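You operate a simulated robot arm through the tools that you are given. There is no shell and no other tool. Be economical: measure what you need, move in short steps, check, and stop when the job is done.

You are at the controls of a simulated two-armed robot. One attempt, no reset.

TASK
Take the green vial and leave it on the blue tile. Put the blue-handled pad on the inside of the teal tub away on the table with a wood top. Press the blue button three times. Take the green scrub brush from the metal bench and put it on the trailer bed. Put the blue block on the grey table. Put two of the clear tubs from the slatted table on the shelf under the slatted table. Pick up the green-cap bottle from the steel table with one hand, pass it to the other hand and put it on the low wooden table. Do these in any order. Set down upright: green vial, blue-handled pad, blue block, clear tub, green-cap bottle.

Only the result counts: the job must be done as asked and must still hold three seconds after the hand-in. Knocking over, shifting, dropping, spilling or breaking anything else fails it. Lids that push on must go on centred and level and be pressed home; caps that screw on are set level and turned clockwise until they are tight.

THE ROBOT
Two 7-joint arms with two-finger grippers on one trunk, on a base that drives. Base frame: it is fixed to the floor where the robot stands at the start and does not move with it; the origin is under the middle of the robot, x ahead of it, y to its left, z up; the surface under the hand at the start is at about z = 0.726. Units: m, rad, N and s.
The left shoulder is at the start at [0.06, 0.178, 0.995], the right one opposite. With the tool pointing down near the work surface each hand reaches from about 0.26 to 0.66 m from the robot's upright axis, wherever it stands, measured 20 degrees to its own side. Places, roughly: blue block (6x6x9 cm) [-5.7, 5.3, 0.3]; blue button [-5.7, -0.7, 0.8]; blue tile (12x9x2 cm) [0.7, -0.1, 0.7]; blue-handled pad (4x3x5 cm) [0.4, -0.6, 0.7]; clear tub [-3.5, 5, 0.75]; green vial (4x4x6 cm) [0.5, 0.1, 0.7]; green-cap bottle (6x5x12 cm) [-5.1, 1.4, 0.8]; grey table [-3.4, 1.6, 0.7]; low wooden table [-1.4, 0.9, 0.4]; scrub brush [-7.25, 4.75, 0.5]; shelf under the slatted table [-3.4, 4.5, 0.2]; table with a wood top [-3.4, 0, 0.7]; trailer bed [-7.8, 1.8, 0.6]. Payload 1.96 kg a hand.
Tool frame (each hand has its own): the origin (TCP) lies between the finger pads and is the grasp point; the fingertips stand 0.02 m ahead of it; z points along the fingers, y is the line along which they close. The gripper opens to 0.072 m. The gripper's body begins 0.038 m behind the TCP.
Orientation is that of the tool frame in the base frame, as [roll, pitch, yaw] about the fixed x, y, z axes, in that order (R = Rz(yaw) Ry(pitch) Rx(roll)). With the fingers straight down and closing along the base's y, the tool's x points along the base's -x, its y along +y and its z along -z.

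THE INTERFACE
- The arms move only by the tool servo_tool. It takes "left_motion", "right_motion" or both (then of equal length, played together; a hand with none holds still); each is text: rows parted by semicolons, each of 7 numbers parted by spaces: the finger opening in m, from 0 to 0.072, then the shift along the base's x, y, z in m, then the turn, a rotation vector about the base's x, y, z in rad. In form: fingers dx dy dz rx ry rz; .... A call has 1 to 20 rows; each row is the pose to reach, as a shift and turn from the pose commanded when the call began. Each row takes 0.2 s and may step no farther than 0.05 m and 0.15 rad from the row before; otherwise, or with a gripper value out of range, the whole call is refused. A pose out of reach is approached as far as the arm can. The call stops where the force on the tool passes 40 N (or 10 N more than at its start, if that is more) or the arm is blocked; 0.2 s more then pass. The fingers move at their own pace (about 0.153 m/s each) and stop on an object; they squeeze with about 22 N. The grip force told is the motor's: it shows also when the fingers shut on nothing. Time passes only in rows, and 0.2 s behind the last, so rows that repeat a pose let the fingers close. The reply holds the time, the measured pose of the TCP, the force on the tool along the base axes, the opening and the grip force, in the units named above and with some noise, with the torque about the TCP (base axes, N m) and any sound that the robot's microphone picked up, and new pictures: "pictures" is both (left out), scene, wrist or none (wrist: the cameras of the hands that moved).
- Cameras (640 x 400 px; columns grow to the right, rows downward): "scene" is now at [0.0121, -0.0248, 1.5389]; the picture's right is [-0.31, -0.95, 0.00], its down [-0.75, 0.25, -0.62] and it looks along [0.59, -0.19, -0.79] (base axes); focal length 295 px, centre (320, 200). "left" rides on the left gripper at [0.071, -0.019, -0.082] in its tool frame; the picture's right is [0.26, 0.97, 0.00], its down [-0.67, 0.18, -0.72] and it looks along [-0.69, 0.19, 0.70] (tool axes); focal length 280 px, centre (320, 200). "right" rides on the right gripper at [0.071, 0.019, -0.082] in its tool frame; the picture's right is [-0.26, 0.97, 0.00], its down [-0.67, -0.18, -0.72] and it looks along [-0.69, -0.19, 0.70] (tool axes); focal length 280 px, centre (320, 200). There is no depth. A picture from a camera that has moved, and an enlarged one, comes with that camera's place and axes in the base frame and with its lens.
- raise_lower(by): slides the trunk up (or, below 0, down) by that many m; the arms and the scene camera ride with it, the base frame stays. It gives what a move gives, with no picture.
- steer(legs): drives the robot by 1 to 6 legs, each [ahead, left, turn to the left] in m, m and rad, along the robot's own axes; the way and the turn of a leg run together, so that a leg with both is an arc; at most 1.5 m and 3.142 rad a leg. The arms and the cameras ride along, it lands a little off, and it stops where it bumps. It gives what a move gives, and a new picture of the scene camera.
- turn_head(pan, tilt): turns the head with the scene camera to pan (to the left, within 1.501 rad either way) and tilt (down, from -0.506 to 1.204), counted from straight ahead of the robot. It gives what a move gives, and a new picture of the scene camera.
- inspect(camera, box): a new picture of the part [left, top, right, bottom] of that camera's present view, enlarged. No time passes.
- job_done(): hands the job in; it is judged then, once.

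Work in short steps. Places have to be worked out from the pictures, the camera data and where the tool is seen: move nearer, look again, correct. Check each grasp and each placing, and mend what went wrong. You have 483 turns and 360 pictures in all, those below and enlarged ones among them. Open the grippers and draw the arms clear of the work before you hand the job in, unless the task says otherwise.

The tools are called after "Call:" as name(argument=value, ...) on one line, values as JSON. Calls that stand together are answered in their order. servo_tool: Moves the arms, as the interface text tells. Its arguments: {"type":"object","properties":{"left_motion":{"type":"string"},"right_motion":{"type":"string"},"pictures":{"type":"string","enum":["both","scene","wrist","none"]}},"required":[]} The other tools are called the same way: raise_lower (by) slides the trunk up or down; steer (legs) drives the base; turn_head (pan, tilt) turns the head that bears the scene camera; inspect (camera, box) takes an enlarged picture of a part of a camera's view; job_done () hands the job in.

At the start:

```text
t: 0.0
left_position: [0.4012, -0.0021, 0.9633]
left_tool_rot: [3.141, 0.001, -3.141]
left_contact_force: [0.2, -1.2, 0.4]
left_torque: [0.02, 0.02, 0.01]
left_gripper_width: 0.0719
left_gripper_force: 0.1
right_position: [0.3322, -0.3224, 1.0262]
right_tool_rot: [-3.14, 0.002, -3.141]
right_contact_force: [0.2, -1.0, 0.3]
right_torque: [-0.01, 0.0, 0.0]
right_gripper_width: 0.0719
right_gripper_force: 0.1
trunk travel left (down, up): [-0.64, 0.35]
robot x, y, heading: [0.0017, 0.0006, 0.004]
head pan, tilt: [-0.318, 0.906]
```

scene: 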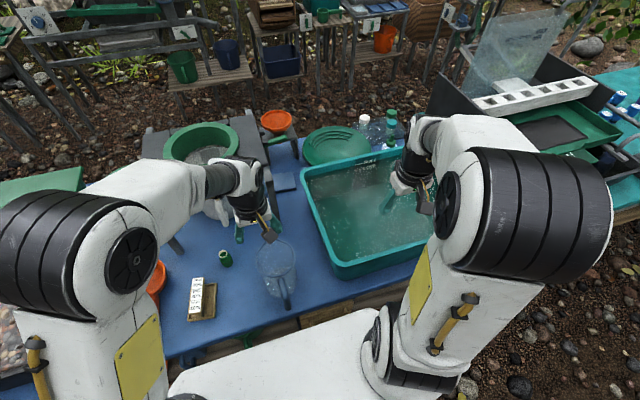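
right: 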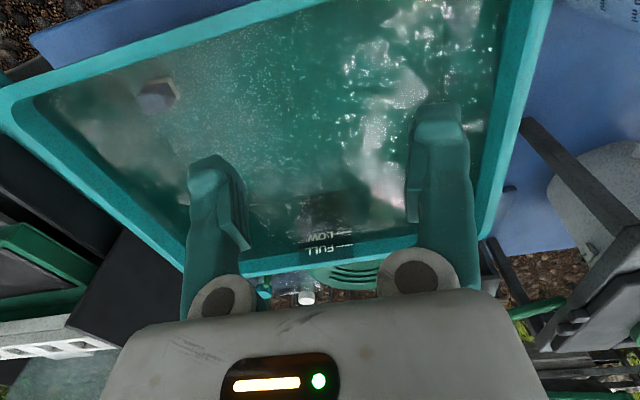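
left: 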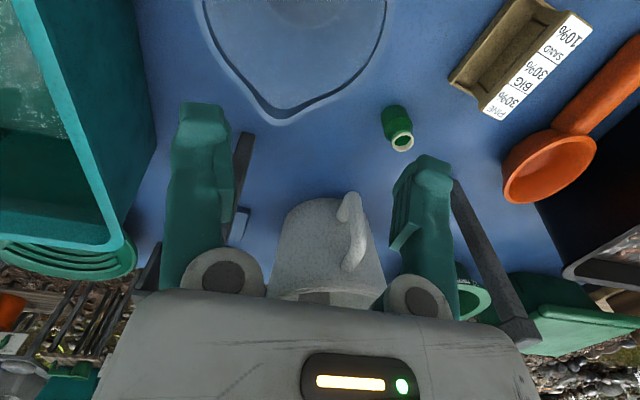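

I'll look closely at the vial and the tile first.

Call:
inspect(camera="scene", box=[160, 100, 360, 225])

Call:
inspect(camera="left", box=[340, 60, 480, 180])

Call:
inspect(camera="right", box=[100, 40, 260, 140])

```text
3.20 times, centred on (260, 162) of scene
camera zoom: at [0.0121, -0.0248, 1.5389], right [-0.31, -0.95, 0.0], down [-0.75, 0.25, -0.62], along [0.59, -0.19, -0.79], focal length 943 px, centre (512, 320)
```

zoom: 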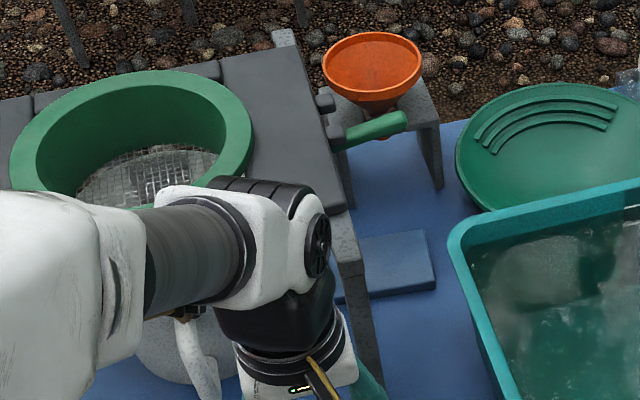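

```text
3.33 times, centred on (410, 120) of left
camera zoom: at [0.3312, -0.0212, 1.0443], right [-0.26, 0.97, 0.0], down [0.67, 0.18, 0.72], along [0.69, 0.19, -0.7], focal length 935 px, centre (20, 467)
```

zoom: 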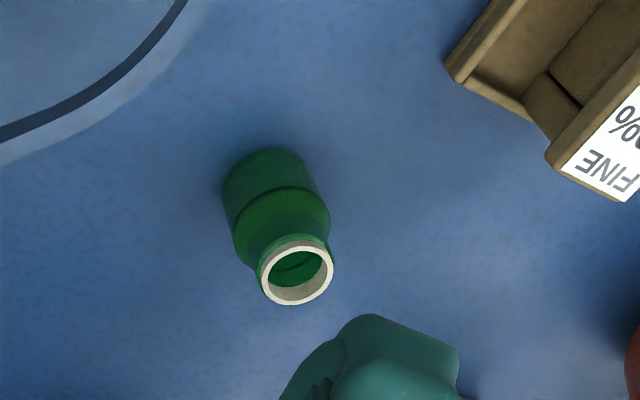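

```text
4.00 times, centred on (180, 90) of right
camera zoom: at [0.2619, -0.3037, 1.1083], right [0.26, 0.97, 0.0], down [0.67, -0.18, 0.72], along [0.69, -0.19, -0.7], focal length 1122 px, centre (880, 640)
```

zoom: 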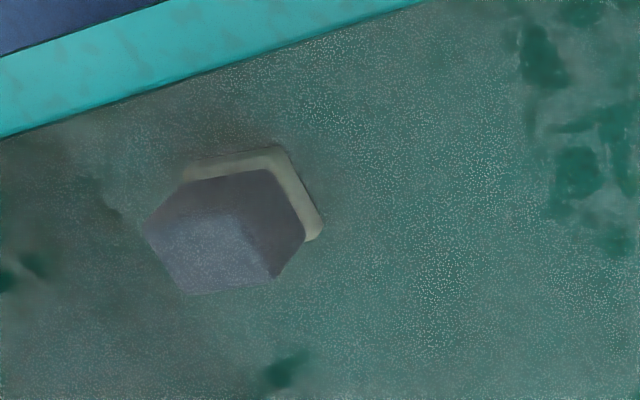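

The vial stands upright near (0.475, 0.113), with the jug to its right. I'll move the left hand above it and part way down.

Call:
servo_tool(left_motion="0.072 0.025 0.038 0 0 0 0; 0.072 0.05 0.077 0 0 0 0; 0.072 0.074 0.115 0 0 0 0; 0.072 0.074 0.115 -0.045 0 0 0; 0.072 0.074 0.115 -0.085 0 0 0; 0.072 0.074 0.115 -0.085 0 0 0")

```text
t: 1.4
left_position: [0.475, 0.1131, 0.8805]
left_tool_rot: [3.141, 0.0, -3.14]
left_contact_force: [0.4, 0.1, 0.4]
left_torque: [0.02, 0.01, -0.01]
left_gripper_width: 0.0719
left_gripper_force: 0.0
right_position: [0.3319, -0.3226, 1.0263]
right_tool_rot: [-3.141, 0.003, 3.142]
right_contact_force: [0.0, -0.9, -0.2]
right_torque: [0.0, -0.02, 0.05]
right_gripper_width: 0.0722
right_gripper_force: 0.1
trunk travel left (down, up): [-0.64, 0.35]
robot x, y, heading: [0.0007, 0.0017, 0.001]
head pan, tilt: [-0.318, 0.906]
camera scene: at [0.0115, -0.0249, 1.5389], right [-0.31, -0.95, 0.0], down [-0.75, 0.25, -0.62], along [0.59, -0.19, -0.79], focal length 295 px, centre (320, 200)
camera left: at [0.4047, 0.0944, 0.9602], right [-0.26, 0.97, 0.0], down [0.67, 0.18, 0.72], along [0.69, 0.19, -0.7], focal length 280 px, centre (320, 200)
```

scene: 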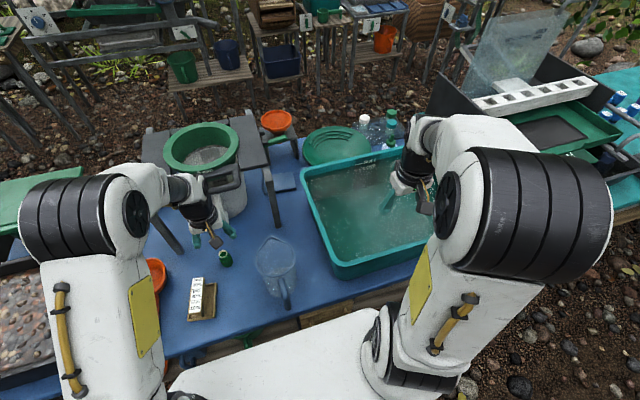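
left: 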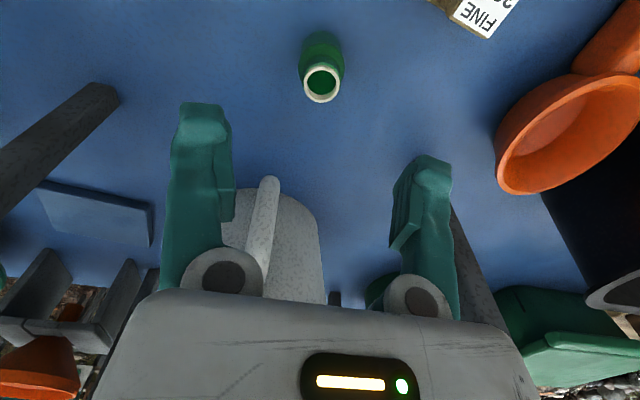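

The tile lies between the tall sieve bench and the tub, so the right arm suits the job better. I'll raise the left arm and move it off to the left.

Call:
servo_tool(left_motion="0.072 0 0 0.05 0 0 0; 0.072 -0.02 0.03 0.09 0 0 0; 0.072 -0.05 0.07 0.12 0 0 0; 0.072 -0.08 0.11 0.13 0 0 0; 0.072 -0.11 0.15 0.13 0 0 0; 0.072 -0.13 0.19 0.13 0 0 0;0.072 -0.15 0.22 0.13 0 0 0", right_motion="0.072 0 0 0.03 0 0 0; 0.072 0 0 0.03 0 0 0; 0.072 0 0.0 0.03 0 0 0; 0.072 0.02 0.04 0.03 0 0 0; 0.072 0.03 0.08 0.03 0 0 0; 0.072 0.04 0.12 0.03 0 0 0; 0.072 0.05 0.16 0.03 0 0 0")

```text
refused: row 2 steps farther than a row can; nothing moved
```

Call:
servo_tool(left_motion="0.072 0 0 0.045 0 0 0; 0.072 -0.02 0.02 0.08 0 0 0; 0.072 -0.04 0.05 0.11 0 0 0; 0.072 -0.06 0.09 0.13 0 0 0; 0.072 -0.08 0.13 0.13 0 0 0; 0.072 -0.10 0.17 0.13 0 0 0;0.072 -0.12 0.2 0.13 0 0 0", right_motion="0.072 0 0 0.03 0 0 0; 0.072 0 0 0.03 0 0 0; 0.072 0 0.0 0.03 0 0 0; 0.072 0.02 0.04 0.03 0 0 0; 0.072 0.03 0.08 0.03 0 0 0; 0.072 0.04 0.12 0.03 0 0 0; 0.072 0.05 0.16 0.03 0 0 0")

```text
t: 3.0
left_position: [0.3548, 0.3137, 1.0078]
left_tool_rot: [-3.14, 0.0, 3.14]
left_contact_force: [0.2, 0.0, -0.1]
left_torque: [-0.03, 0.01, 0.02]
left_gripper_width: 0.072
left_gripper_force: 0.0
right_position: [0.379, -0.1618, 1.026]
right_tool_rot: [-3.141, 0.005, -3.141]
right_contact_force: [-0.1, 0.1, 0.5]
right_torque: [0.04, 0.0, 0.0]
right_gripper_width: 0.0719
right_gripper_force: 0.1
right hand out of reach, approached as far as the arm can: row 1, 2, 3, 4, 5, 6, 7
trunk travel left (down, up): [-0.64, 0.35]
robot x, y, heading: [0.0007, 0.0017, 0.0]
head pan, tilt: [-0.318, 0.906]
camera scene: at [0.012, -0.0231, 1.5389], right [-0.31, -0.95, 0.0], down [-0.75, 0.25, -0.62], along [0.59, -0.19, -0.79], focal length 295 px, centre (320, 200)
camera right: at [0.3072, -0.143, 1.1083], right [0.26, 0.96, 0.0], down [0.67, -0.18, 0.72], along [0.69, -0.19, -0.69], focal length 280 px, centre (320, 200)
camera left: at [0.2846, 0.2956, 1.0891], right [-0.26, 0.97, 0.0], down [0.67, 0.18, 0.72], along [0.69, 0.19, -0.7], focal length 280 px, centre (320, 200)
```

scene: 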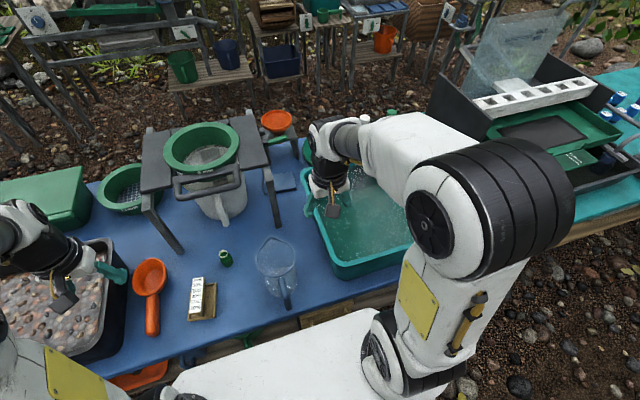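
right: 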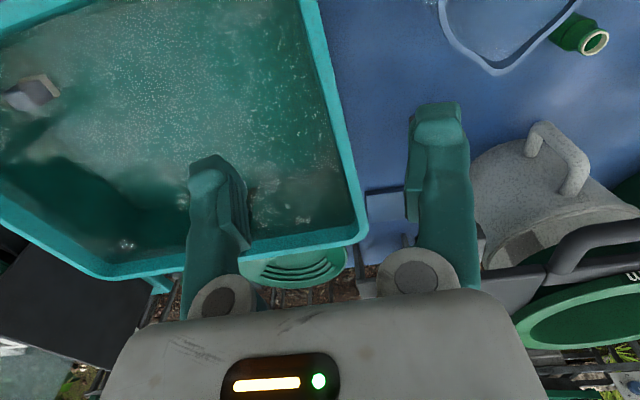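
left: 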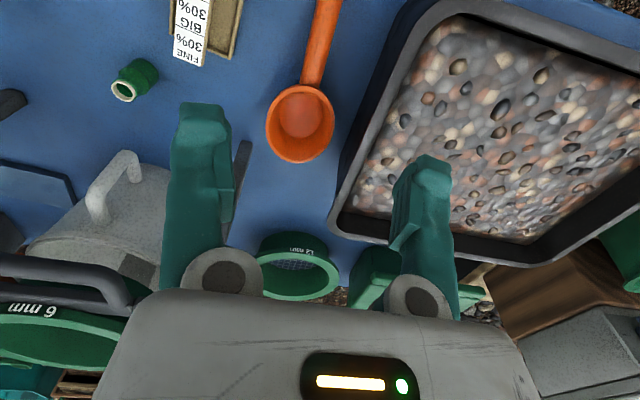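

The right hand goes over the jug to the vial at about z 1.0, then I'll check before descending.

Call:
servo_tool(right_motion="0.072 0.01 0.045 0 0 0 0; 0.072 0.02 0.09 0 0 0 0; 0.072 0.03 0.135 0 0 0 0; 0.072 0.05 0.18 0 0 0 0; 0.072 0.07 0.22 0 0 0 0; 0.072 0.085 0.255 0 0 0 0; 0.072 0.09 0.275 -0.03 0 0 0; 0.072 0.09 0.275 -0.03 0 0 0")

```text
t: 4.8
left_position: [0.3533, 0.3128, 1.0085]
left_tool_rot: [3.14, 0.0, 3.141]
left_contact_force: [-0.5, -0.2, -0.2]
left_torque: [0.05, -0.01, 0.01]
left_gripper_width: 0.0716
left_gripper_force: 0.1
right_position: [0.4195, 0.0855, 1.0045]
right_tool_rot: [3.107, 0.065, 3.139]
right_contact_force: [-0.6, -0.1, 0.0]
right_torque: [0.0, 0.01, 0.03]
right_gripper_width: 0.0722
right_gripper_force: 0.0
right hand out of reach, approached as far as the arm can: row 2, 3, 4, 5, 6, 7, 8
trunk travel left (down, up): [-0.64, 0.35]
robot x, y, heading: [-0.0015, 0.0031, -0.001]
head pan, tilt: [-0.318, 0.906]
camera scene: at [0.0117, -0.0255, 1.5389], right [-0.31, -0.95, 0.0], down [-0.75, 0.25, -0.62], along [0.59, -0.19, -0.79], focal length 295 px, centre (320, 200)
camera right: at [0.3438, 0.1005, 1.0829], right [0.26, 0.96, 0.05], down [0.63, -0.21, 0.75], along [0.74, -0.16, -0.66], focal length 280 px, centre (320, 200)
```

scene: 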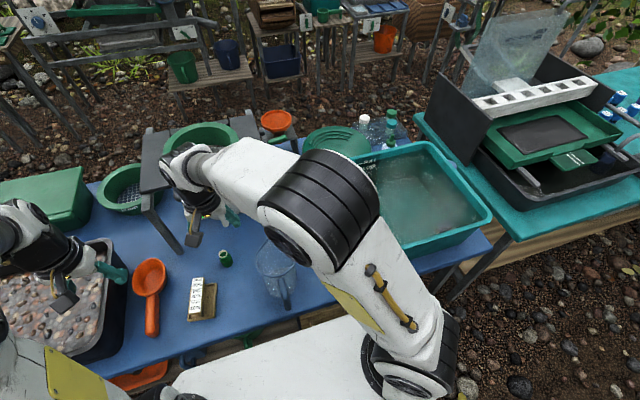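
right: 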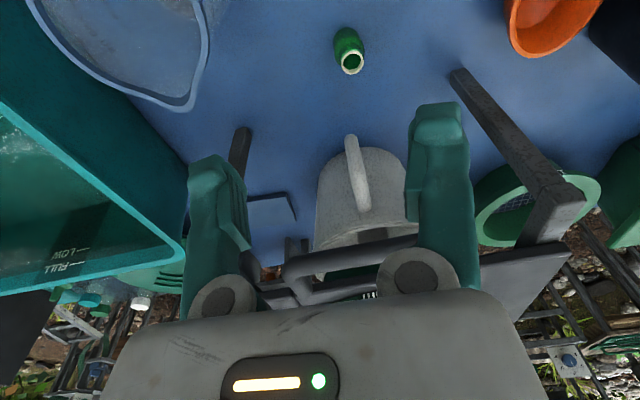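

The height is limiting the reach, so I'll lower the hand here and it should come onto target.

Call:
servo_tool(right_motion="0.072 0 0 -0.03 0 0 0; 0.072 0 0 -0.06 0 0 0; 0.072 0 0 -0.09 0 0 0; 0.072 0 0 -0.11 0 0 0; 0.072 0 0 -0.11 0 0 0")

```text
t: 6.0
left_position: [0.355, 0.3139, 1.0093]
left_tool_rot: [3.141, 0.0, 3.141]
left_contact_force: [0.5, -0.8, 0.5]
left_torque: [-0.02, 0.01, -0.01]
left_gripper_width: 0.0721
left_gripper_force: 0.1
right_position: [0.4196, 0.0842, 0.8957]
right_tool_rot: [3.109, 0.066, -3.14]
right_contact_force: [-0.1, 0.2, 0.0]
right_torque: [-0.01, -0.02, 0.01]
right_gripper_width: 0.072
right_gripper_force: 0.2
trunk travel left (down, up): [-0.64, 0.35]
robot x, y, heading: [-0.0044, 0.001, -0.004]
head pan, tilt: [-0.318, 0.906]
camera scene: at [0.0118, -0.0247, 1.5389], right [-0.31, -0.95, 0.0], down [-0.75, 0.25, -0.62], along [0.59, -0.19, -0.79], focal length 295 px, centre (320, 200)
camera right: at [0.3435, 0.0999, 0.9727], right [0.26, 0.96, 0.05], down [0.63, -0.21, 0.75], along [0.73, -0.16, -0.66], focal length 280 px, centre (320, 200)
```

scene: 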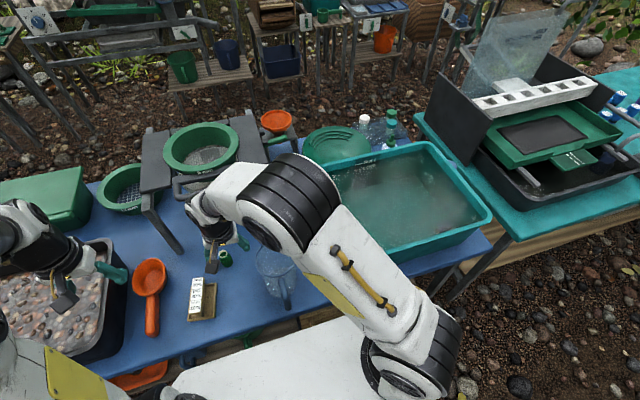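
right: 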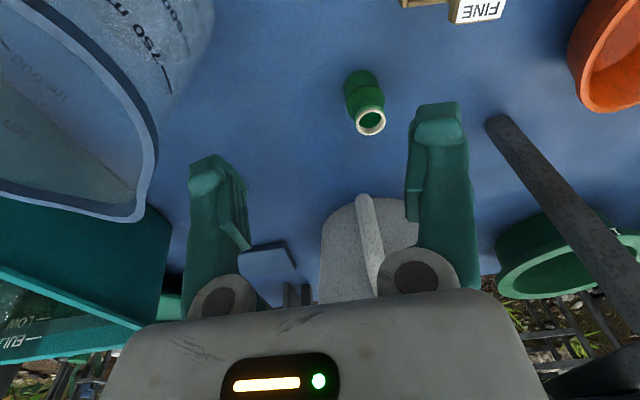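

The vial fix is consistent at (0.474, 0.115). I'll level the tool, centre over the vial and descend to grasp height.

Call:
servo_tool(right_motion="0.072 0.025 0.015 0 -0.016 0.033 0; 0.072 0.053 0.030 0 -0.032 0.066 0; 0.072 0.053 0.030 0 -0.032 0.066 0; 0.072 0.053 0.030 -0.045 -0.032 0.066 0; 0.072 0.053 0.030 -0.09 -0.032 0.066 0; 0.072 0.053 0.030 -0.128 -0.032 0.066 0; 0.072 0.053 0.030 -0.128 -0.032 0.066 0")

```text
t: 7.6
left_position: [0.3547, 0.314, 1.0094]
left_tool_rot: [3.14, 0.001, -3.141]
left_contact_force: [-0.9, 0.7, 0.5]
left_torque: [-0.03, 0.03, 0.0]
left_gripper_width: 0.072
left_gripper_force: 0.1
right_position: [0.4734, 0.1141, 0.7656]
right_tool_rot: [3.14, -0.001, 3.141]
right_contact_force: [0.1, 0.0, -0.2]
right_torque: [0.02, 0.02, 0.0]
right_gripper_width: 0.072
right_gripper_force: 0.1
trunk travel left (down, up): [-0.64, 0.35]
robot x, y, heading: [0.0021, 0.0023, -0.0]
head pan, tilt: [-0.318, 0.906]
camera scene: at [0.0117, -0.0247, 1.5389], right [-0.31, -0.95, 0.0], down [-0.75, 0.25, -0.62], along [0.59, -0.19, -0.79], focal length 295 px, centre (320, 200)
camera right: at [0.4026, 0.1325, 0.8483], right [0.26, 0.97, 0.0], down [0.67, -0.18, 0.71], along [0.69, -0.19, -0.7], focal length 280 px, centre (320, 200)
```

scene: 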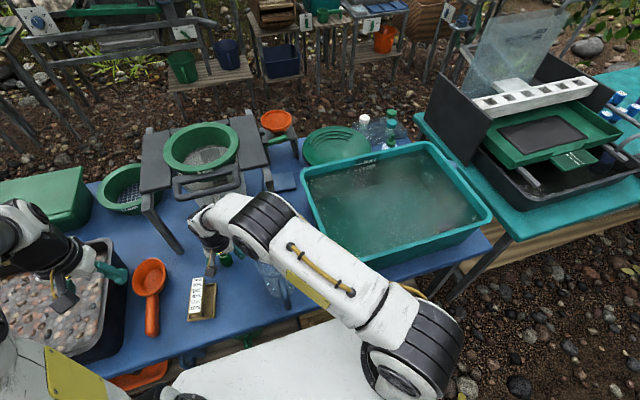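
right: 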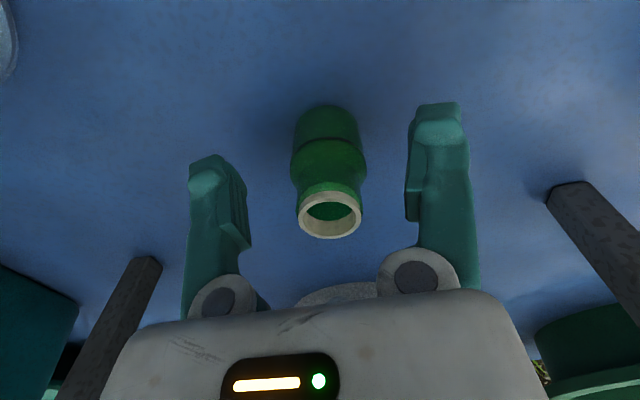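

The vial is centred between the fingers. I'll close and lift slightly.

Call:
servo_tool(right_motion="0.03 0 0 0 0 0 0; 0.02 0 0 0 0 0 0; 0.02 0 0 0 0 0 0; 0.02 0 0 0.03 0 0 0; 0.02 0 0 0.06 0 0 0", pictures="wrist")

```text
t: 8.8
left_position: [0.3555, 0.312, 1.0085]
left_tool_rot: [-3.14, 0.0, 3.14]
left_contact_force: [0.1, 0.0, 0.1]
left_torque: [0.01, -0.02, -0.04]
left_gripper_width: 0.0719
left_gripper_force: 0.0
right_position: [0.4714, 0.1135, 0.827]
right_tool_rot: [3.139, 0.0, -3.141]
right_contact_force: [-0.3, -0.1, 0.7]
right_torque: [-0.02, -0.02, -0.02]
right_gripper_width: 0.0203
right_gripper_force: 0.0
trunk travel left (down, up): [-0.64, 0.35]
robot x, y, heading: [-0.0008, -0.0007, 0.002]
head pan, tilt: [-0.318, 0.906]
camera right: at [0.4023, 0.1316, 0.9087], right [0.26, 0.97, 0.0], down [0.68, -0.18, 0.71], along [0.69, -0.19, -0.7], focal length 280 px, centre (320, 200)
```

right: 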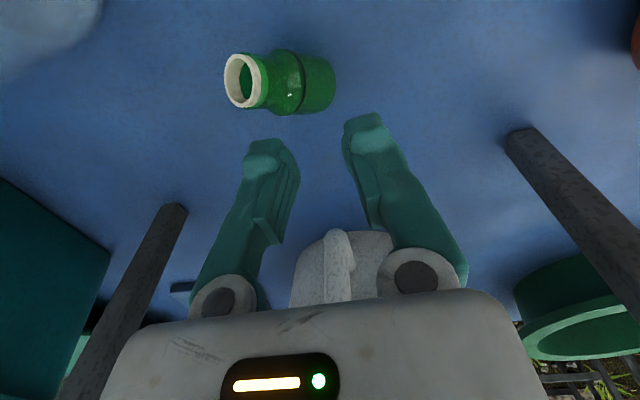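

The vial slipped and fell over, mouth towards -y, probably because commanding 0.02 gave almost no squeeze. I'll withdraw the right hand and look at how it lies.

Call:
servo_tool(right_motion="0.02 0 0 0.045 0 0 0; 0.02 0 0 0.09 0 0 0; 0.04 -0.02 -0.04 0.11 0 0 0; 0.072 -0.04 -0.08 0.12 0 0 0; 0.072 -0.06 -0.12 0.13 0 0 0; 0.072 -0.08 -0.16 0.14 0 0 0; 0.072 -0.1 -0.2 0.15 0 0 0;0.072 -0.12 -0.24 0.16 0 0 0; 0.072 -0.13 -0.28 0.17 0 0 0;0.072 -0.14 -0.32 0.17 0 0 0;0.072 -0.14 -0.36 0.17 0 0 0", left_motion="0.072 0 0 -0.0 0 0 0; 0.072 0 0 0 0 0 0;0.072 0 0 0 0 0 0;0.072 0 0 0 0 0 0;0.072 0 0 0 0 0 0.13;0.072 0 0 0 0 0 0.27;0.072 0.02 -0.03 0 0 0 0.41;0.072 0.03 -0.07 0 0 0 0.55;0.072 0.04 -0.11 0 0 0 0.69;0.072 0.05 -0.15 0 0 0 0.83;0.072 0.06 -0.18 0 0 0 0.97")

```text
t: 11.2
left_position: [0.4156, 0.1315, 1.0089]
left_tool_rot: [3.14, 0.001, -2.169]
left_contact_force: [0.6, -0.3, 0.7]
left_torque: [0.02, -0.02, 0.0]
left_gripper_width: 0.0718
left_gripper_force: 0.0
right_position: [0.3311, -0.248, 0.9951]
right_tool_rot: [3.137, -0.003, 3.141]
right_contact_force: [0.2, -0.6, -0.7]
right_torque: [0.01, 0.01, 0.0]
right_gripper_width: 0.072
right_gripper_force: 0.1
right hand out of reach, approached as far as the arm can: row 2
trunk travel left (down, up): [-0.64, 0.35]
robot x, y, heading: [-0.0005, 0.0038, -0.0]
head pan, tilt: [-0.318, 0.906]
camera scene: at [0.0129, -0.0263, 1.5389], right [-0.31, -0.95, 0.0], down [-0.75, 0.25, -0.62], along [0.59, -0.19, -0.79], focal length 295 px, centre (320, 200)
camera right: at [0.2613, -0.2296, 1.0781], right [0.26, 0.97, 0.0], down [0.68, -0.18, 0.71], along [0.69, -0.19, -0.7], focal length 280 px, centre (320, 200)
camera left: at [0.3923, 0.0619, 1.0888], right [-0.94, 0.33, 0.0], down [0.23, 0.66, 0.72], along [0.23, 0.68, -0.7], focal length 280 px, centre (320, 200)
```

scene: 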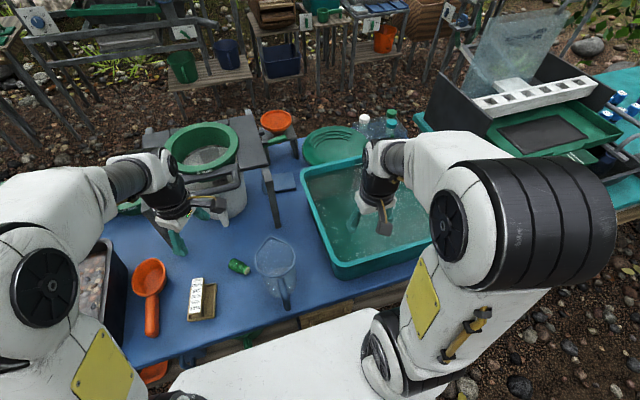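
right: 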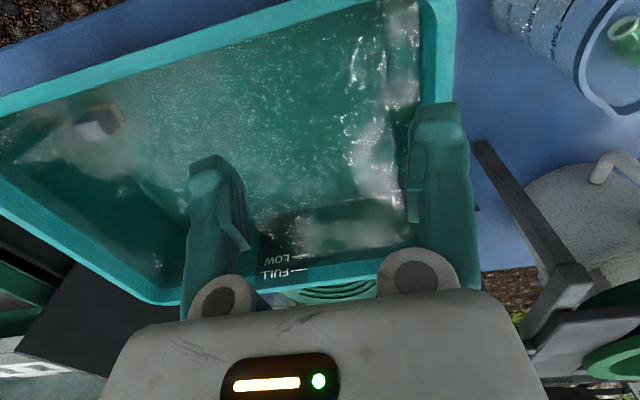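
left: 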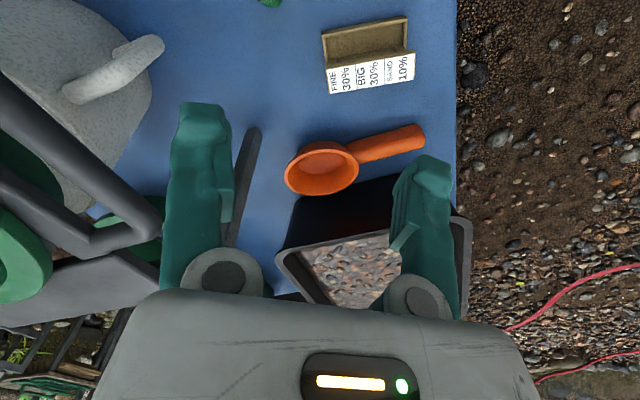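

Now a closer view of the fallen vial.

Call:
inspect(camera="scene", box=[200, 230, 300, 290])

```text
6.40 times, centred on (250, 260) of scene
camera zoom: at [0.0129, -0.0263, 1.5389], right [-0.31, -0.95, 0.0], down [-0.75, 0.25, -0.62], along [0.59, -0.19, -0.79], focal length 1886 px, centre (768, -184)
```

zoom: 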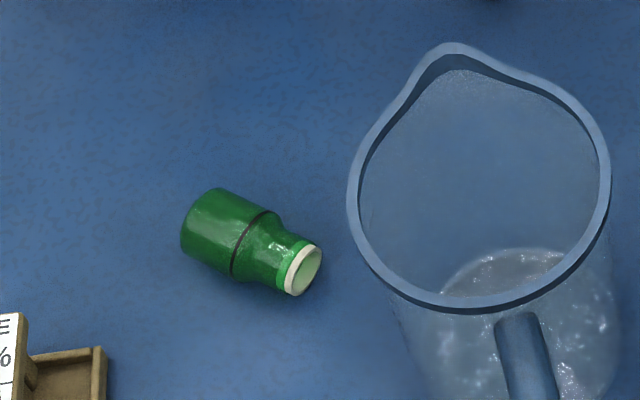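

The vial lies with its base at about (0.462, 0.103) and its mouth at about (0.425, 0.062), pointing back and right. I'll hover the left hand above it, leaning 20° so the camera clears the jug, and check alignment.

Call:
servo_tool(left_motion="0.072 0.01 -0.01 -0.04 -0.07 0.055 -0.032; 0.072 0.02 -0.02 -0.08 -0.14 0.11 -0.064; 0.072 0.03 -0.03 -0.12 -0.21 0.165 -0.096; 0.072 0.0354 -0.0405 -0.149 -0.276 0.216 -0.127; 0.072 0.0354 -0.0405 -0.149 -0.276 0.216 -0.127")

```text
t: 12.4
left_position: [0.451, 0.0916, 0.8595]
left_tool_rot: [3.142, -0.35, -2.3]
left_contact_force: [0.2, 0.4, -0.5]
left_torque: [-0.03, -0.01, 0.0]
left_gripper_width: 0.072
left_gripper_force: 0.0
right_position: [0.3311, -0.2464, 0.9974]
right_tool_rot: [3.141, -0.001, -3.141]
right_contact_force: [-0.3, 0.7, 0.3]
right_torque: [-0.01, -0.04, -0.01]
right_gripper_width: 0.072
right_gripper_force: 0.0
trunk travel left (down, up): [-0.64, 0.35]
robot x, y, heading: [0.0014, -0.0019, -0.001]
head pan, tilt: [-0.318, 0.906]
camera scene: at [0.0112, -0.0248, 1.5389], right [-0.31, -0.95, 0.0], down [-0.75, 0.25, -0.62], along [0.59, -0.19, -0.79], focal length 295 px, centre (320, 200)
camera left: at [0.4402, 0.0506, 0.9598], right [-0.88, 0.46, 0.09], down [0.45, 0.78, 0.44], along [0.13, 0.43, -0.89], focal length 280 px, centre (320, 200)
```

scene: 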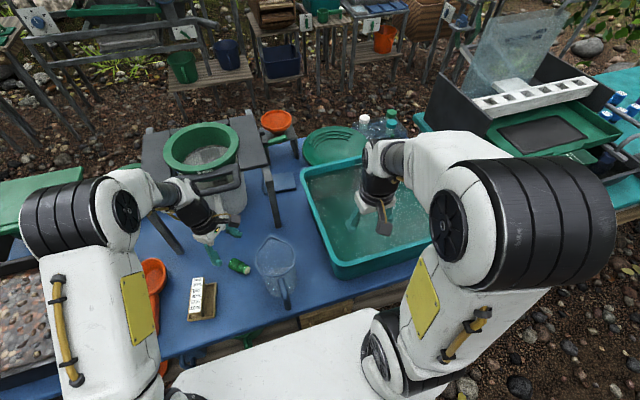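
left: 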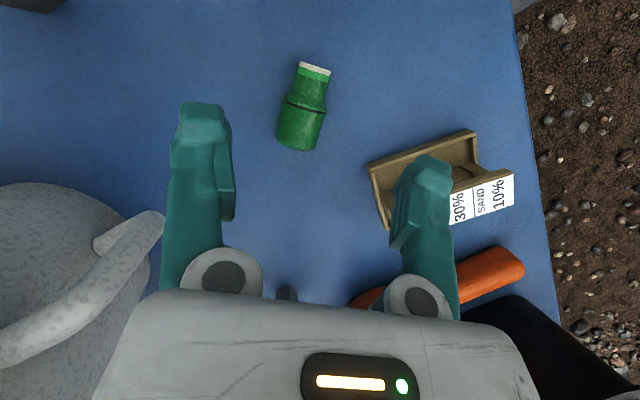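

The wrist camera agrees with my estimate (base 0.464, 0.102). I'll go straight down to grasp and close fully, without lifting yet.

Call:
servo_tool(left_motion="0.072 0.002 -0.001 -0.04 0 0 0; 0.072 0.002 -0.001 -0.08 0 0 0; 0.072 0.002 -0.001 -0.108 0 0 0; 0.072 0.002 -0.001 -0.108 0 0 0; 0 0.002 -0.001 -0.108 0 0 0; 0 0.002 -0.001 -0.108 0 0 0; 0 0.002 -0.001 -0.108 0 0 0")

```text
t: 14.0
left_position: [0.4524, 0.09, 0.7524]
left_tool_rot: [3.14, -0.349, -2.3]
left_contact_force: [-0.4, 0.3, -0.3]
left_torque: [0.0, -0.02, -0.02]
left_gripper_width: 0.032
left_gripper_force: 21.7
right_position: [0.3314, -0.2471, 0.9955]
right_tool_rot: [3.14, -0.002, 3.142]
right_contact_force: [-0.2, 0.2, -1.0]
right_torque: [-0.03, 0.01, -0.03]
right_gripper_width: 0.0722
right_gripper_force: 0.1
trunk travel left (down, up): [-0.64, 0.35]
robot x, y, heading: [-0.002, 0.0008, 0.003]
head pan, tilt: [-0.318, 0.906]
camera scene: at [0.0122, -0.0248, 1.5389], right [-0.31, -0.95, 0.0], down [-0.75, 0.25, -0.62], along [0.59, -0.19, -0.79], focal length 295 px, centre (320, 200)
camera left: at [0.4414, 0.0497, 0.8514], right [-0.88, 0.46, 0.09], down [0.45, 0.78, 0.44], along [0.13, 0.43, -0.89], focal length 280 px, centre (320, 200)
```

scene: 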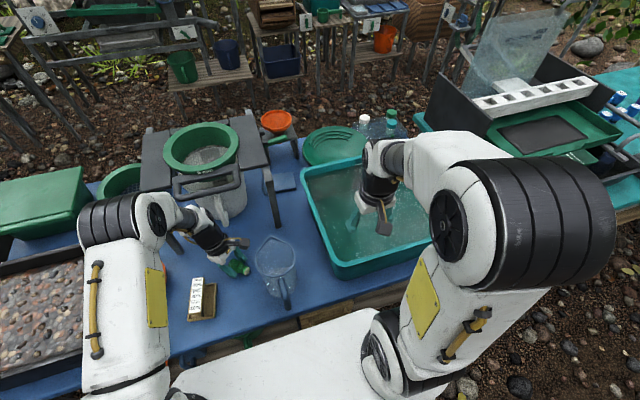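
left: 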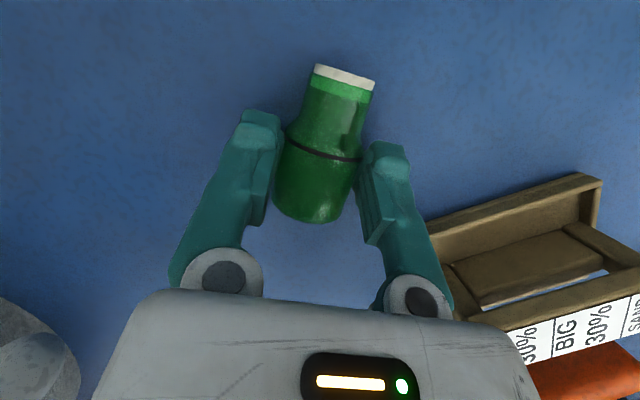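

The vial is gripped (22 N, 0.032 m). I'll lift it and yaw the hand so that it points to -y.

Call:
servo_tool(left_motion="0 0 0 0.03 0 0 0; 0 0 0 0.07 0 0 0; 0 0 0 0.1 0 0 0.146; 0 0.005 -0.01 0.12 0 0 0.292; 0 0.01 -0.02 0.13 0 0 0.438; 0 0.015 -0.02 0.13 0 0 0.584; 0 0.018 -0.02 0.13 0 0 0.728; 0 0.018 -0.02 0.13 0 0 0.728")

Call:
servo_tool(left_motion="0 0 0 0 -0.14 0 0; 0 0 0 0 -0.28 0 0; 0 0 0 0 -0.42 0 0; 0 0 0 0 -0.56 0 0; 0 0 0 0 -0.70 0 0; 0 0 0 0 -0.84 0 0; 0 0 0 0 -0.84 0 0")

```text
t: 15.8
left_position: [0.4707, 0.0729, 0.8808]
left_tool_rot: [-3.141, -0.351, -1.57]
left_contact_force: [-1.0, 0.1, 0.3]
left_torque: [-0.03, 0.0, -0.01]
left_gripper_width: 0.0317
left_gripper_force: 22.0
right_position: [0.3314, -0.2469, 0.9965]
right_tool_rot: [3.139, -0.002, -3.141]
right_contact_force: [0.0, 0.0, -0.3]
right_torque: [0.0, -0.03, 0.0]
right_gripper_width: 0.0719
right_gripper_force: 0.1
trunk travel left (down, up): [-0.64, 0.35]
robot x, y, heading: [-0.0015, -0.0022, 0.0]
head pan, tilt: [-0.318, 0.906]
camera scene: at [0.0123, -0.0246, 1.5389], right [-0.31, -0.95, 0.0], down [-0.75, 0.25, -0.62], along [0.59, -0.19, -0.79], focal length 295 px, centre (320, 200)
camera left: at [0.4909, 0.0333, 0.9813], right [-0.96, -0.25, 0.09], down [-0.18, 0.88, 0.44], along [-0.19, 0.41, -0.89], focal length 280 px, centre (320, 200)
```

scene: 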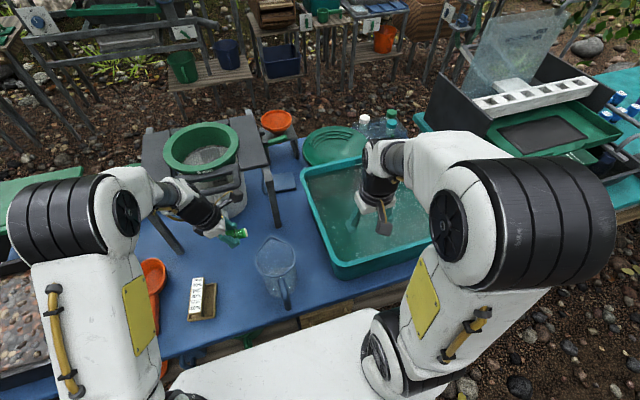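
left: 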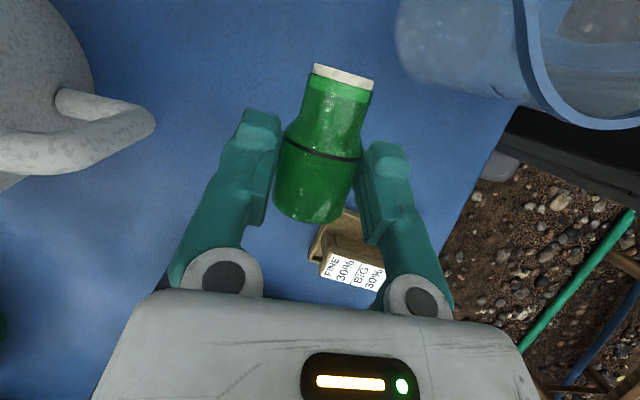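

```text
t: 17.4
left_position: [0.4714, 0.07, 0.8816]
left_tool_rot: [-3.139, -1.192, -1.573]
left_contact_force: [0.0, 0.3, -1.0]
left_torque: [0.01, 0.03, -0.02]
left_gripper_width: 0.0316
left_gripper_force: 22.4
right_position: [0.3311, -0.2469, 0.9969]
right_tool_rot: [3.139, 0.0, -3.141]
right_contact_force: [0.2, -0.3, -0.5]
right_torque: [0.01, -0.02, 0.0]
right_gripper_width: 0.0719
right_gripper_force: 0.1
trunk travel left (down, up): [-0.64, 0.35]
robot x, y, heading: [0.0004, -0.0008, -0.001]
head pan, tilt: [-0.318, 0.906]
camera scene: at [0.012, -0.026, 1.5389], right [-0.31, -0.95, 0.0], down [-0.75, 0.25, -0.62], along [0.59, -0.19, -0.79], focal length 295 px, centre (320, 200)
camera left: at [0.4907, 0.1203, 0.977], right [-0.97, -0.1, 0.24], down [-0.18, 0.91, -0.36], along [-0.19, -0.39, -0.9], focal length 280 px, centre (320, 200)
```

scene: 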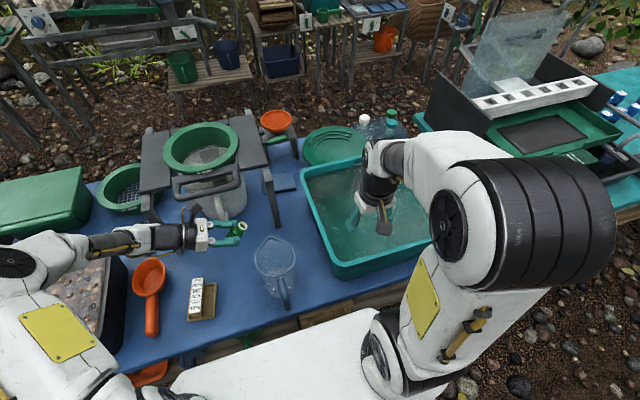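
left: 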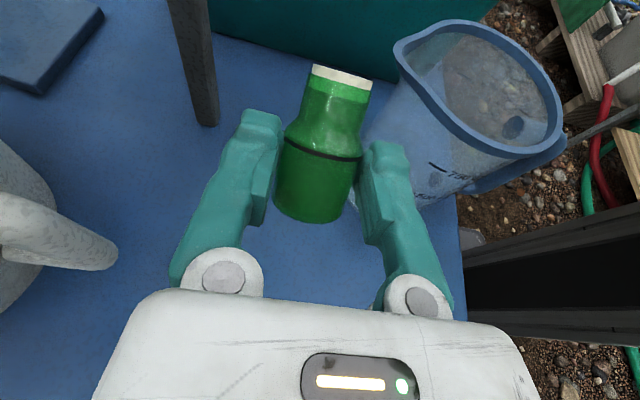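

The vial is nearly upright. I'll lean it a bit further and lower it at (0.471, 0.07) towards the table.

Call:
servo_tool(left_motion="0 0 0 -0.04 -0.09 0 0; 0 0 0 -0.08 -0.09 0 0; 0 0 0 -0.11 -0.09 0 0; 0 0 0 -0.12 -0.09 0 0; 0 0 0 -0.125 -0.09 0 0; 0 0 0 -0.128 -0.09 0 0; 0 0 0 -0.128 -0.09 0 0")

```text
t: 19.0
left_position: [0.4691, 0.0711, 0.7556]
left_tool_rot: [-3.135, -1.281, -1.577]
left_contact_force: [1.6, 0.6, 9.6]
left_torque: [-0.13, -0.06, 0.01]
left_gripper_width: 0.0317
left_gripper_force: 21.4
right_position: [0.3312, -0.2473, 0.997]
right_tool_rot: [3.141, -0.002, -3.142]
right_contact_force: [-0.4, -0.3, -0.2]
right_torque: [0.0, -0.01, -0.02]
right_gripper_width: 0.072
right_gripper_force: 0.1
trunk travel left (down, up): [-0.64, 0.35]
robot x, y, heading: [-0.0022, 0.0011, 0.0]
head pan, tilt: [-0.318, 0.906]
camera scene: at [0.0113, -0.0248, 1.5391], right [-0.31, -0.95, 0.0], down [-0.75, 0.25, -0.62], along [0.59, -0.19, -0.79], focal length 295 px, centre (320, 200)
camera left: at [0.4902, 0.1297, 0.8449], right [-0.97, -0.07, 0.25], down [-0.18, 0.88, -0.44], along [-0.19, -0.47, -0.86], focal length 280 px, centre (320, 200)
```

scene: 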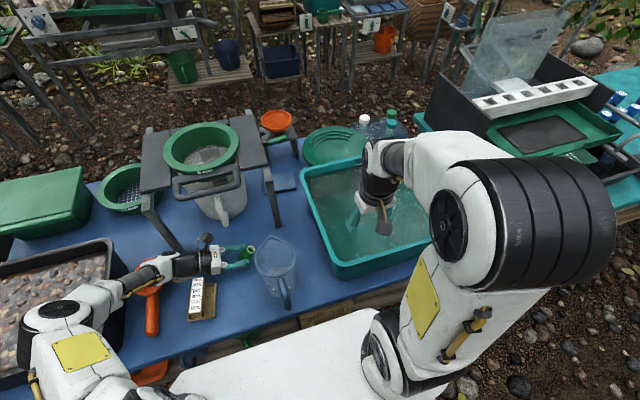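
left: 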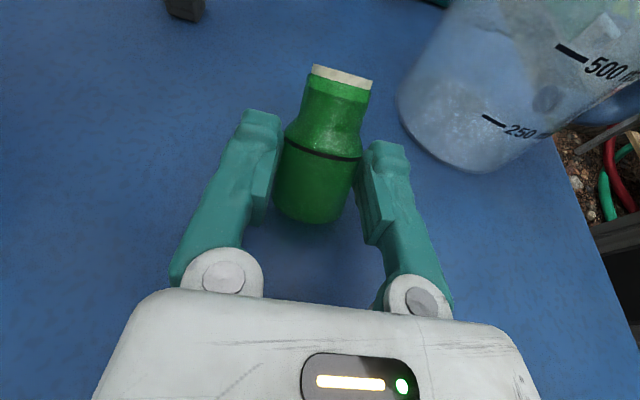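

The base is touching the table with about 10 N. I'll ease up a little and open the fingers so the vial settles upright.

Call:
servo_tool(left_motion="0 0 0 0.002 0 0 0; 0.036 0 0 0.002 0 0 0; 0.045 0 0 0.002 0 0 0; 0.06 0 0 0.002 0 0 0; 0.06 0 0 0.002 0 0 0", pictures="wrist")

Call:
inspect(camera="scene", box=[180, 215, 320, 305])

```text
t: 20.2
left_position: [0.4695, 0.0713, 0.7567]
left_tool_rot: [-3.136, -1.279, -1.575]
left_contact_force: [-0.6, -0.9, 0.9]
left_torque: [0.02, 0.03, 0.0]
left_gripper_width: 0.06
left_gripper_force: 0.1
right_position: [0.3318, -0.2458, 0.997]
right_tool_rot: [3.139, -0.001, 3.141]
right_contact_force: [0.8, -0.9, 0.4]
right_torque: [0.05, 0.01, -0.03]
right_gripper_width: 0.0721
right_gripper_force: 0.0
trunk travel left (down, up): [-0.64, 0.35]
robot x, y, heading: [0.0017, -0.0034, 0.002]
head pan, tilt: [-0.318, 0.906]
camera left: at [0.4904, 0.1298, 0.8461], right [-0.97, -0.07, 0.25], down [-0.18, 0.88, -0.44], along [-0.19, -0.47, -0.86], focal length 280 px, centre (320, 200)
```

left: 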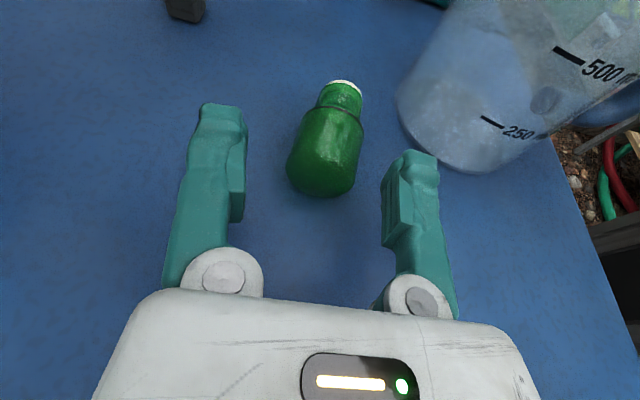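

```text
4.44 times, centred on (250, 260) of scene
camera zoom: at [0.0121, -0.0247, 1.5389], right [-0.31, -0.95, 0.0], down [-0.75, 0.25, -0.62], along [0.59, -0.19, -0.79], focal length 1310 px, centre (631, -67)
```

zoom: 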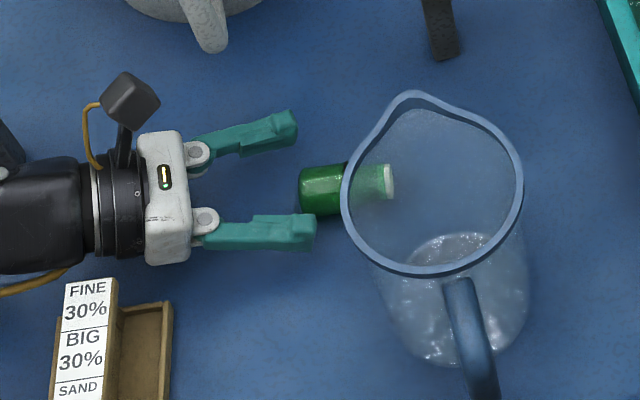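

It fell because the vial was already flat when the tool leaned 20°, so it only turned about 54°. I'll raise the left hand, restore the 20° lean, move the vial away from the jug and regrasp with the right lean.

Call:
servo_tool(left_motion="0.072 0 0.02 0.04 0 0 0; 0.072 0 0.02 0.08 0.14 0 0; 0.072 0 0.0 0.1 0.28 0 0; 0.072 0 -0.01 0.1 0.42 0 0; 0.072 0 -0.02 0.1 0.56 0 0; 0.072 0 -0.03 0.1 0.70 0 0;0.072 -0.007 -0.0288 0.1 0.84 0 0; 0.072 -0.007 -0.0288 0.1 0.93 0 0; 0.072 -0.007 -0.0288 0.1 0.93 0 0")

```text
t: 22.2
left_position: [0.4631, 0.0424, 0.8555]
left_tool_rot: [-3.142, -0.348, -1.572]
left_contact_force: [0.2, -0.4, -0.2]
left_torque: [0.01, -0.01, 0.01]
left_gripper_width: 0.0717
left_gripper_force: 0.1
right_position: [0.3314, -0.2469, 0.9964]
right_tool_rot: [3.14, -0.001, -3.141]
right_contact_force: [0.6, 0.4, -0.5]
right_torque: [-0.01, -0.03, 0.02]
right_gripper_width: 0.0723
right_gripper_force: 0.1
trunk travel left (down, up): [-0.64, 0.35]
robot x, y, heading: [-0.0007, 0.0015, 0.001]
head pan, tilt: [-0.318, 0.906]
camera scene: at [0.0121, -0.0242, 1.5389], right [-0.31, -0.95, 0.0], down [-0.75, 0.25, -0.62], along [0.59, -0.19, -0.79], focal length 295 px, centre (320, 200)
camera left: at [0.4838, 0.0045, 0.9557], right [-0.97, -0.25, 0.09], down [-0.18, 0.88, 0.44], along [-0.19, 0.41, -0.89], focal length 280 px, centre (320, 200)
```

scene: 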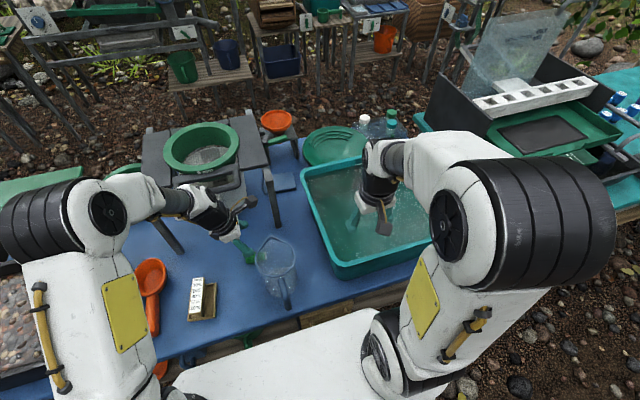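
left: 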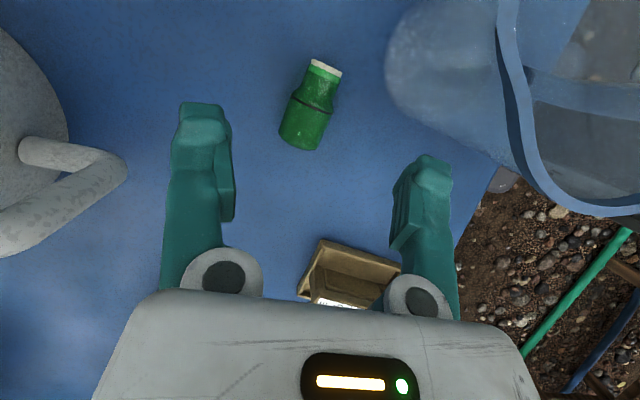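

I'll grasp the vial here with a small yaw correction, closing fully.

Call:
servo_tool(left_motion="0.072 0.001 -0.002 -0.04 0 0 -0.06; 0.072 0.001 -0.002 -0.08 0 0 -0.12; 0.072 0.001 -0.002 -0.104 0 0 -0.12; 0.072 0.001 -0.002 -0.104 0 0 -0.12; 0 0.001 -0.002 -0.104 0 0 -0.12; 0 0.001 -0.002 -0.104 0 0 -0.12; 0 0.001 -0.002 -0.104 0 0 -0.12; 0 0.01 0.02 -0.08 0 0 0.0; 0 0.025 0.035 -0.08 0 0 0; 0 0.041 0.050 -0.08 0 0 0; 0 0.041 0.050 -0.10 0 0 0; 0 0.041 0.050 -0.104 0 0 0; 0 0.041 0.050 -0.104 0 0 0")

```text
t: 25.0
left_position: [0.5043, 0.0921, 0.7508]
left_tool_rot: [3.141, -0.351, -1.572]
left_contact_force: [-0.6, 0.6, 0.4]
left_torque: [-0.02, 0.01, 0.02]
left_gripper_width: 0.0323
left_gripper_force: 21.9
right_position: [0.3304, -0.2481, 0.9958]
right_tool_rot: [3.14, -0.003, 3.141]
right_contact_force: [0.0, -1.2, 0.7]
right_torque: [-0.03, 0.01, -0.02]
right_gripper_width: 0.0719
right_gripper_force: 0.1
trunk travel left (down, up): [-0.64, 0.35]
robot x, y, heading: [-0.0033, -0.0002, -0.004]
head pan, tilt: [-0.318, 0.906]
camera scene: at [0.0122, -0.0248, 1.5389], right [-0.31, -0.95, 0.0], down [-0.75, 0.25, -0.62], along [0.59, -0.19, -0.79], focal length 295 px, centre (320, 200)
camera left: at [0.5245, 0.0542, 0.8516], right [-0.97, -0.25, 0.09], down [-0.18, 0.88, 0.44], along [-0.19, 0.41, -0.89], focal length 280 px, centre (320, 200)
```

scene: 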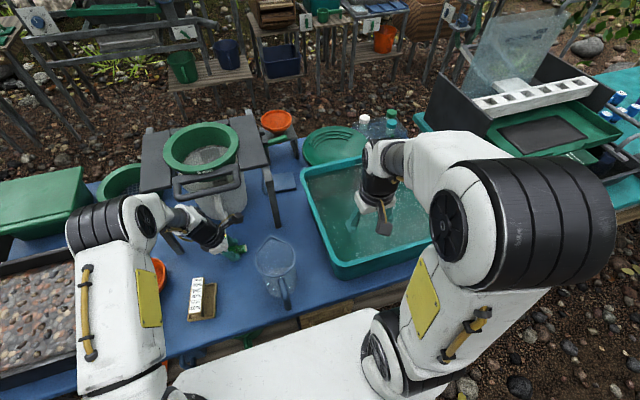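
left: 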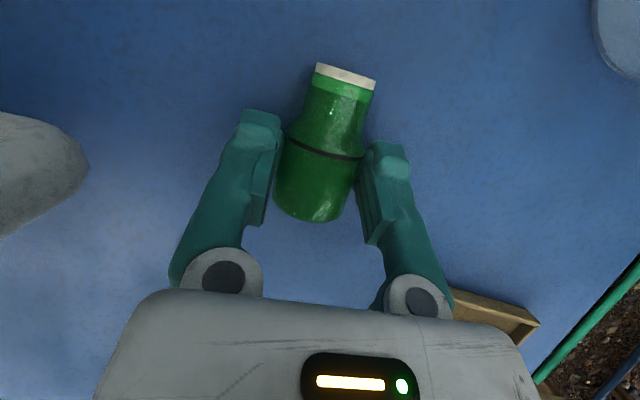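

The vial is relocated and lying along -y. I'll release, lift, re-lean the hand by -15° and regrasp.

Call:
servo_tool(left_motion="0.072 0 0 0 0 0 0; 0.072 0 0 0 0 0 0; 0.072 0 0 0.05 0 0 0; 0.072 0 0 0.09 0.1 0 0; 0.072 0 0 0.1 0.23 0 0; 0.072 0 0 0.1 0.36 0 0; 0.072 0 0 0.1 0.49 0 0; 0.072 0 0 0.1 0.61 0 0; 0.072 0 0 0.1 0.61 0 0")

```text
t: 27.0
left_position: [0.5056, 0.0928, 0.8517]
left_tool_rot: [3.141, 0.261, -1.573]
left_contact_force: [0.0, -0.5, 0.7]
left_torque: [-0.01, -0.02, -0.01]
left_gripper_width: 0.0719
left_gripper_force: 0.1
right_position: [0.3307, -0.2462, 0.997]
right_tool_rot: [3.139, -0.002, 3.141]
right_contact_force: [0.5, 0.2, -0.5]
right_torque: [-0.02, 0.02, 0.01]
right_gripper_width: 0.0723
right_gripper_force: 0.0
trunk travel left (down, up): [-0.64, 0.35]
robot x, y, heading: [-0.0027, -0.0012, 0.004]
head pan, tilt: [-0.318, 0.906]
camera scene: at [0.0121, -0.0243, 1.5389], right [-0.31, -0.95, 0.0], down [-0.75, 0.25, -0.62], along [0.59, -0.19, -0.79], focal length 295 px, centre (320, 200)
camera left: at [0.5244, 0.0039, 0.9112], right [-0.97, -0.25, -0.07], down [-0.18, 0.47, 0.87], along [-0.19, 0.85, -0.5], focal length 280 px, centre (320, 200)
```

scene: 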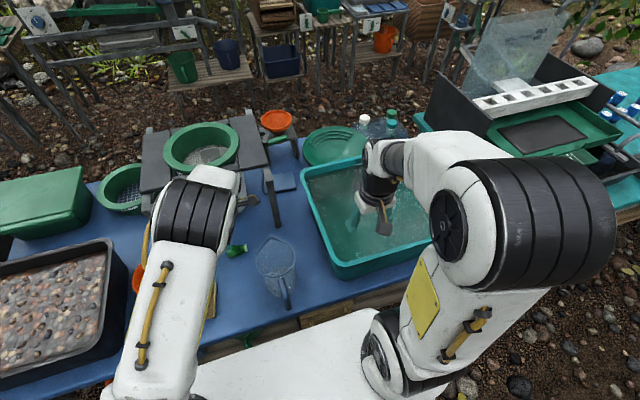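
left: 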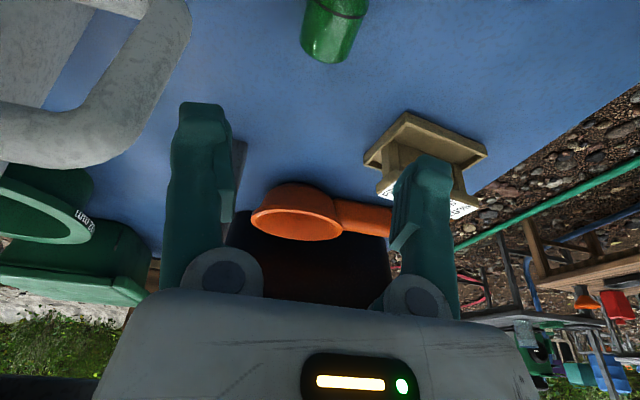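

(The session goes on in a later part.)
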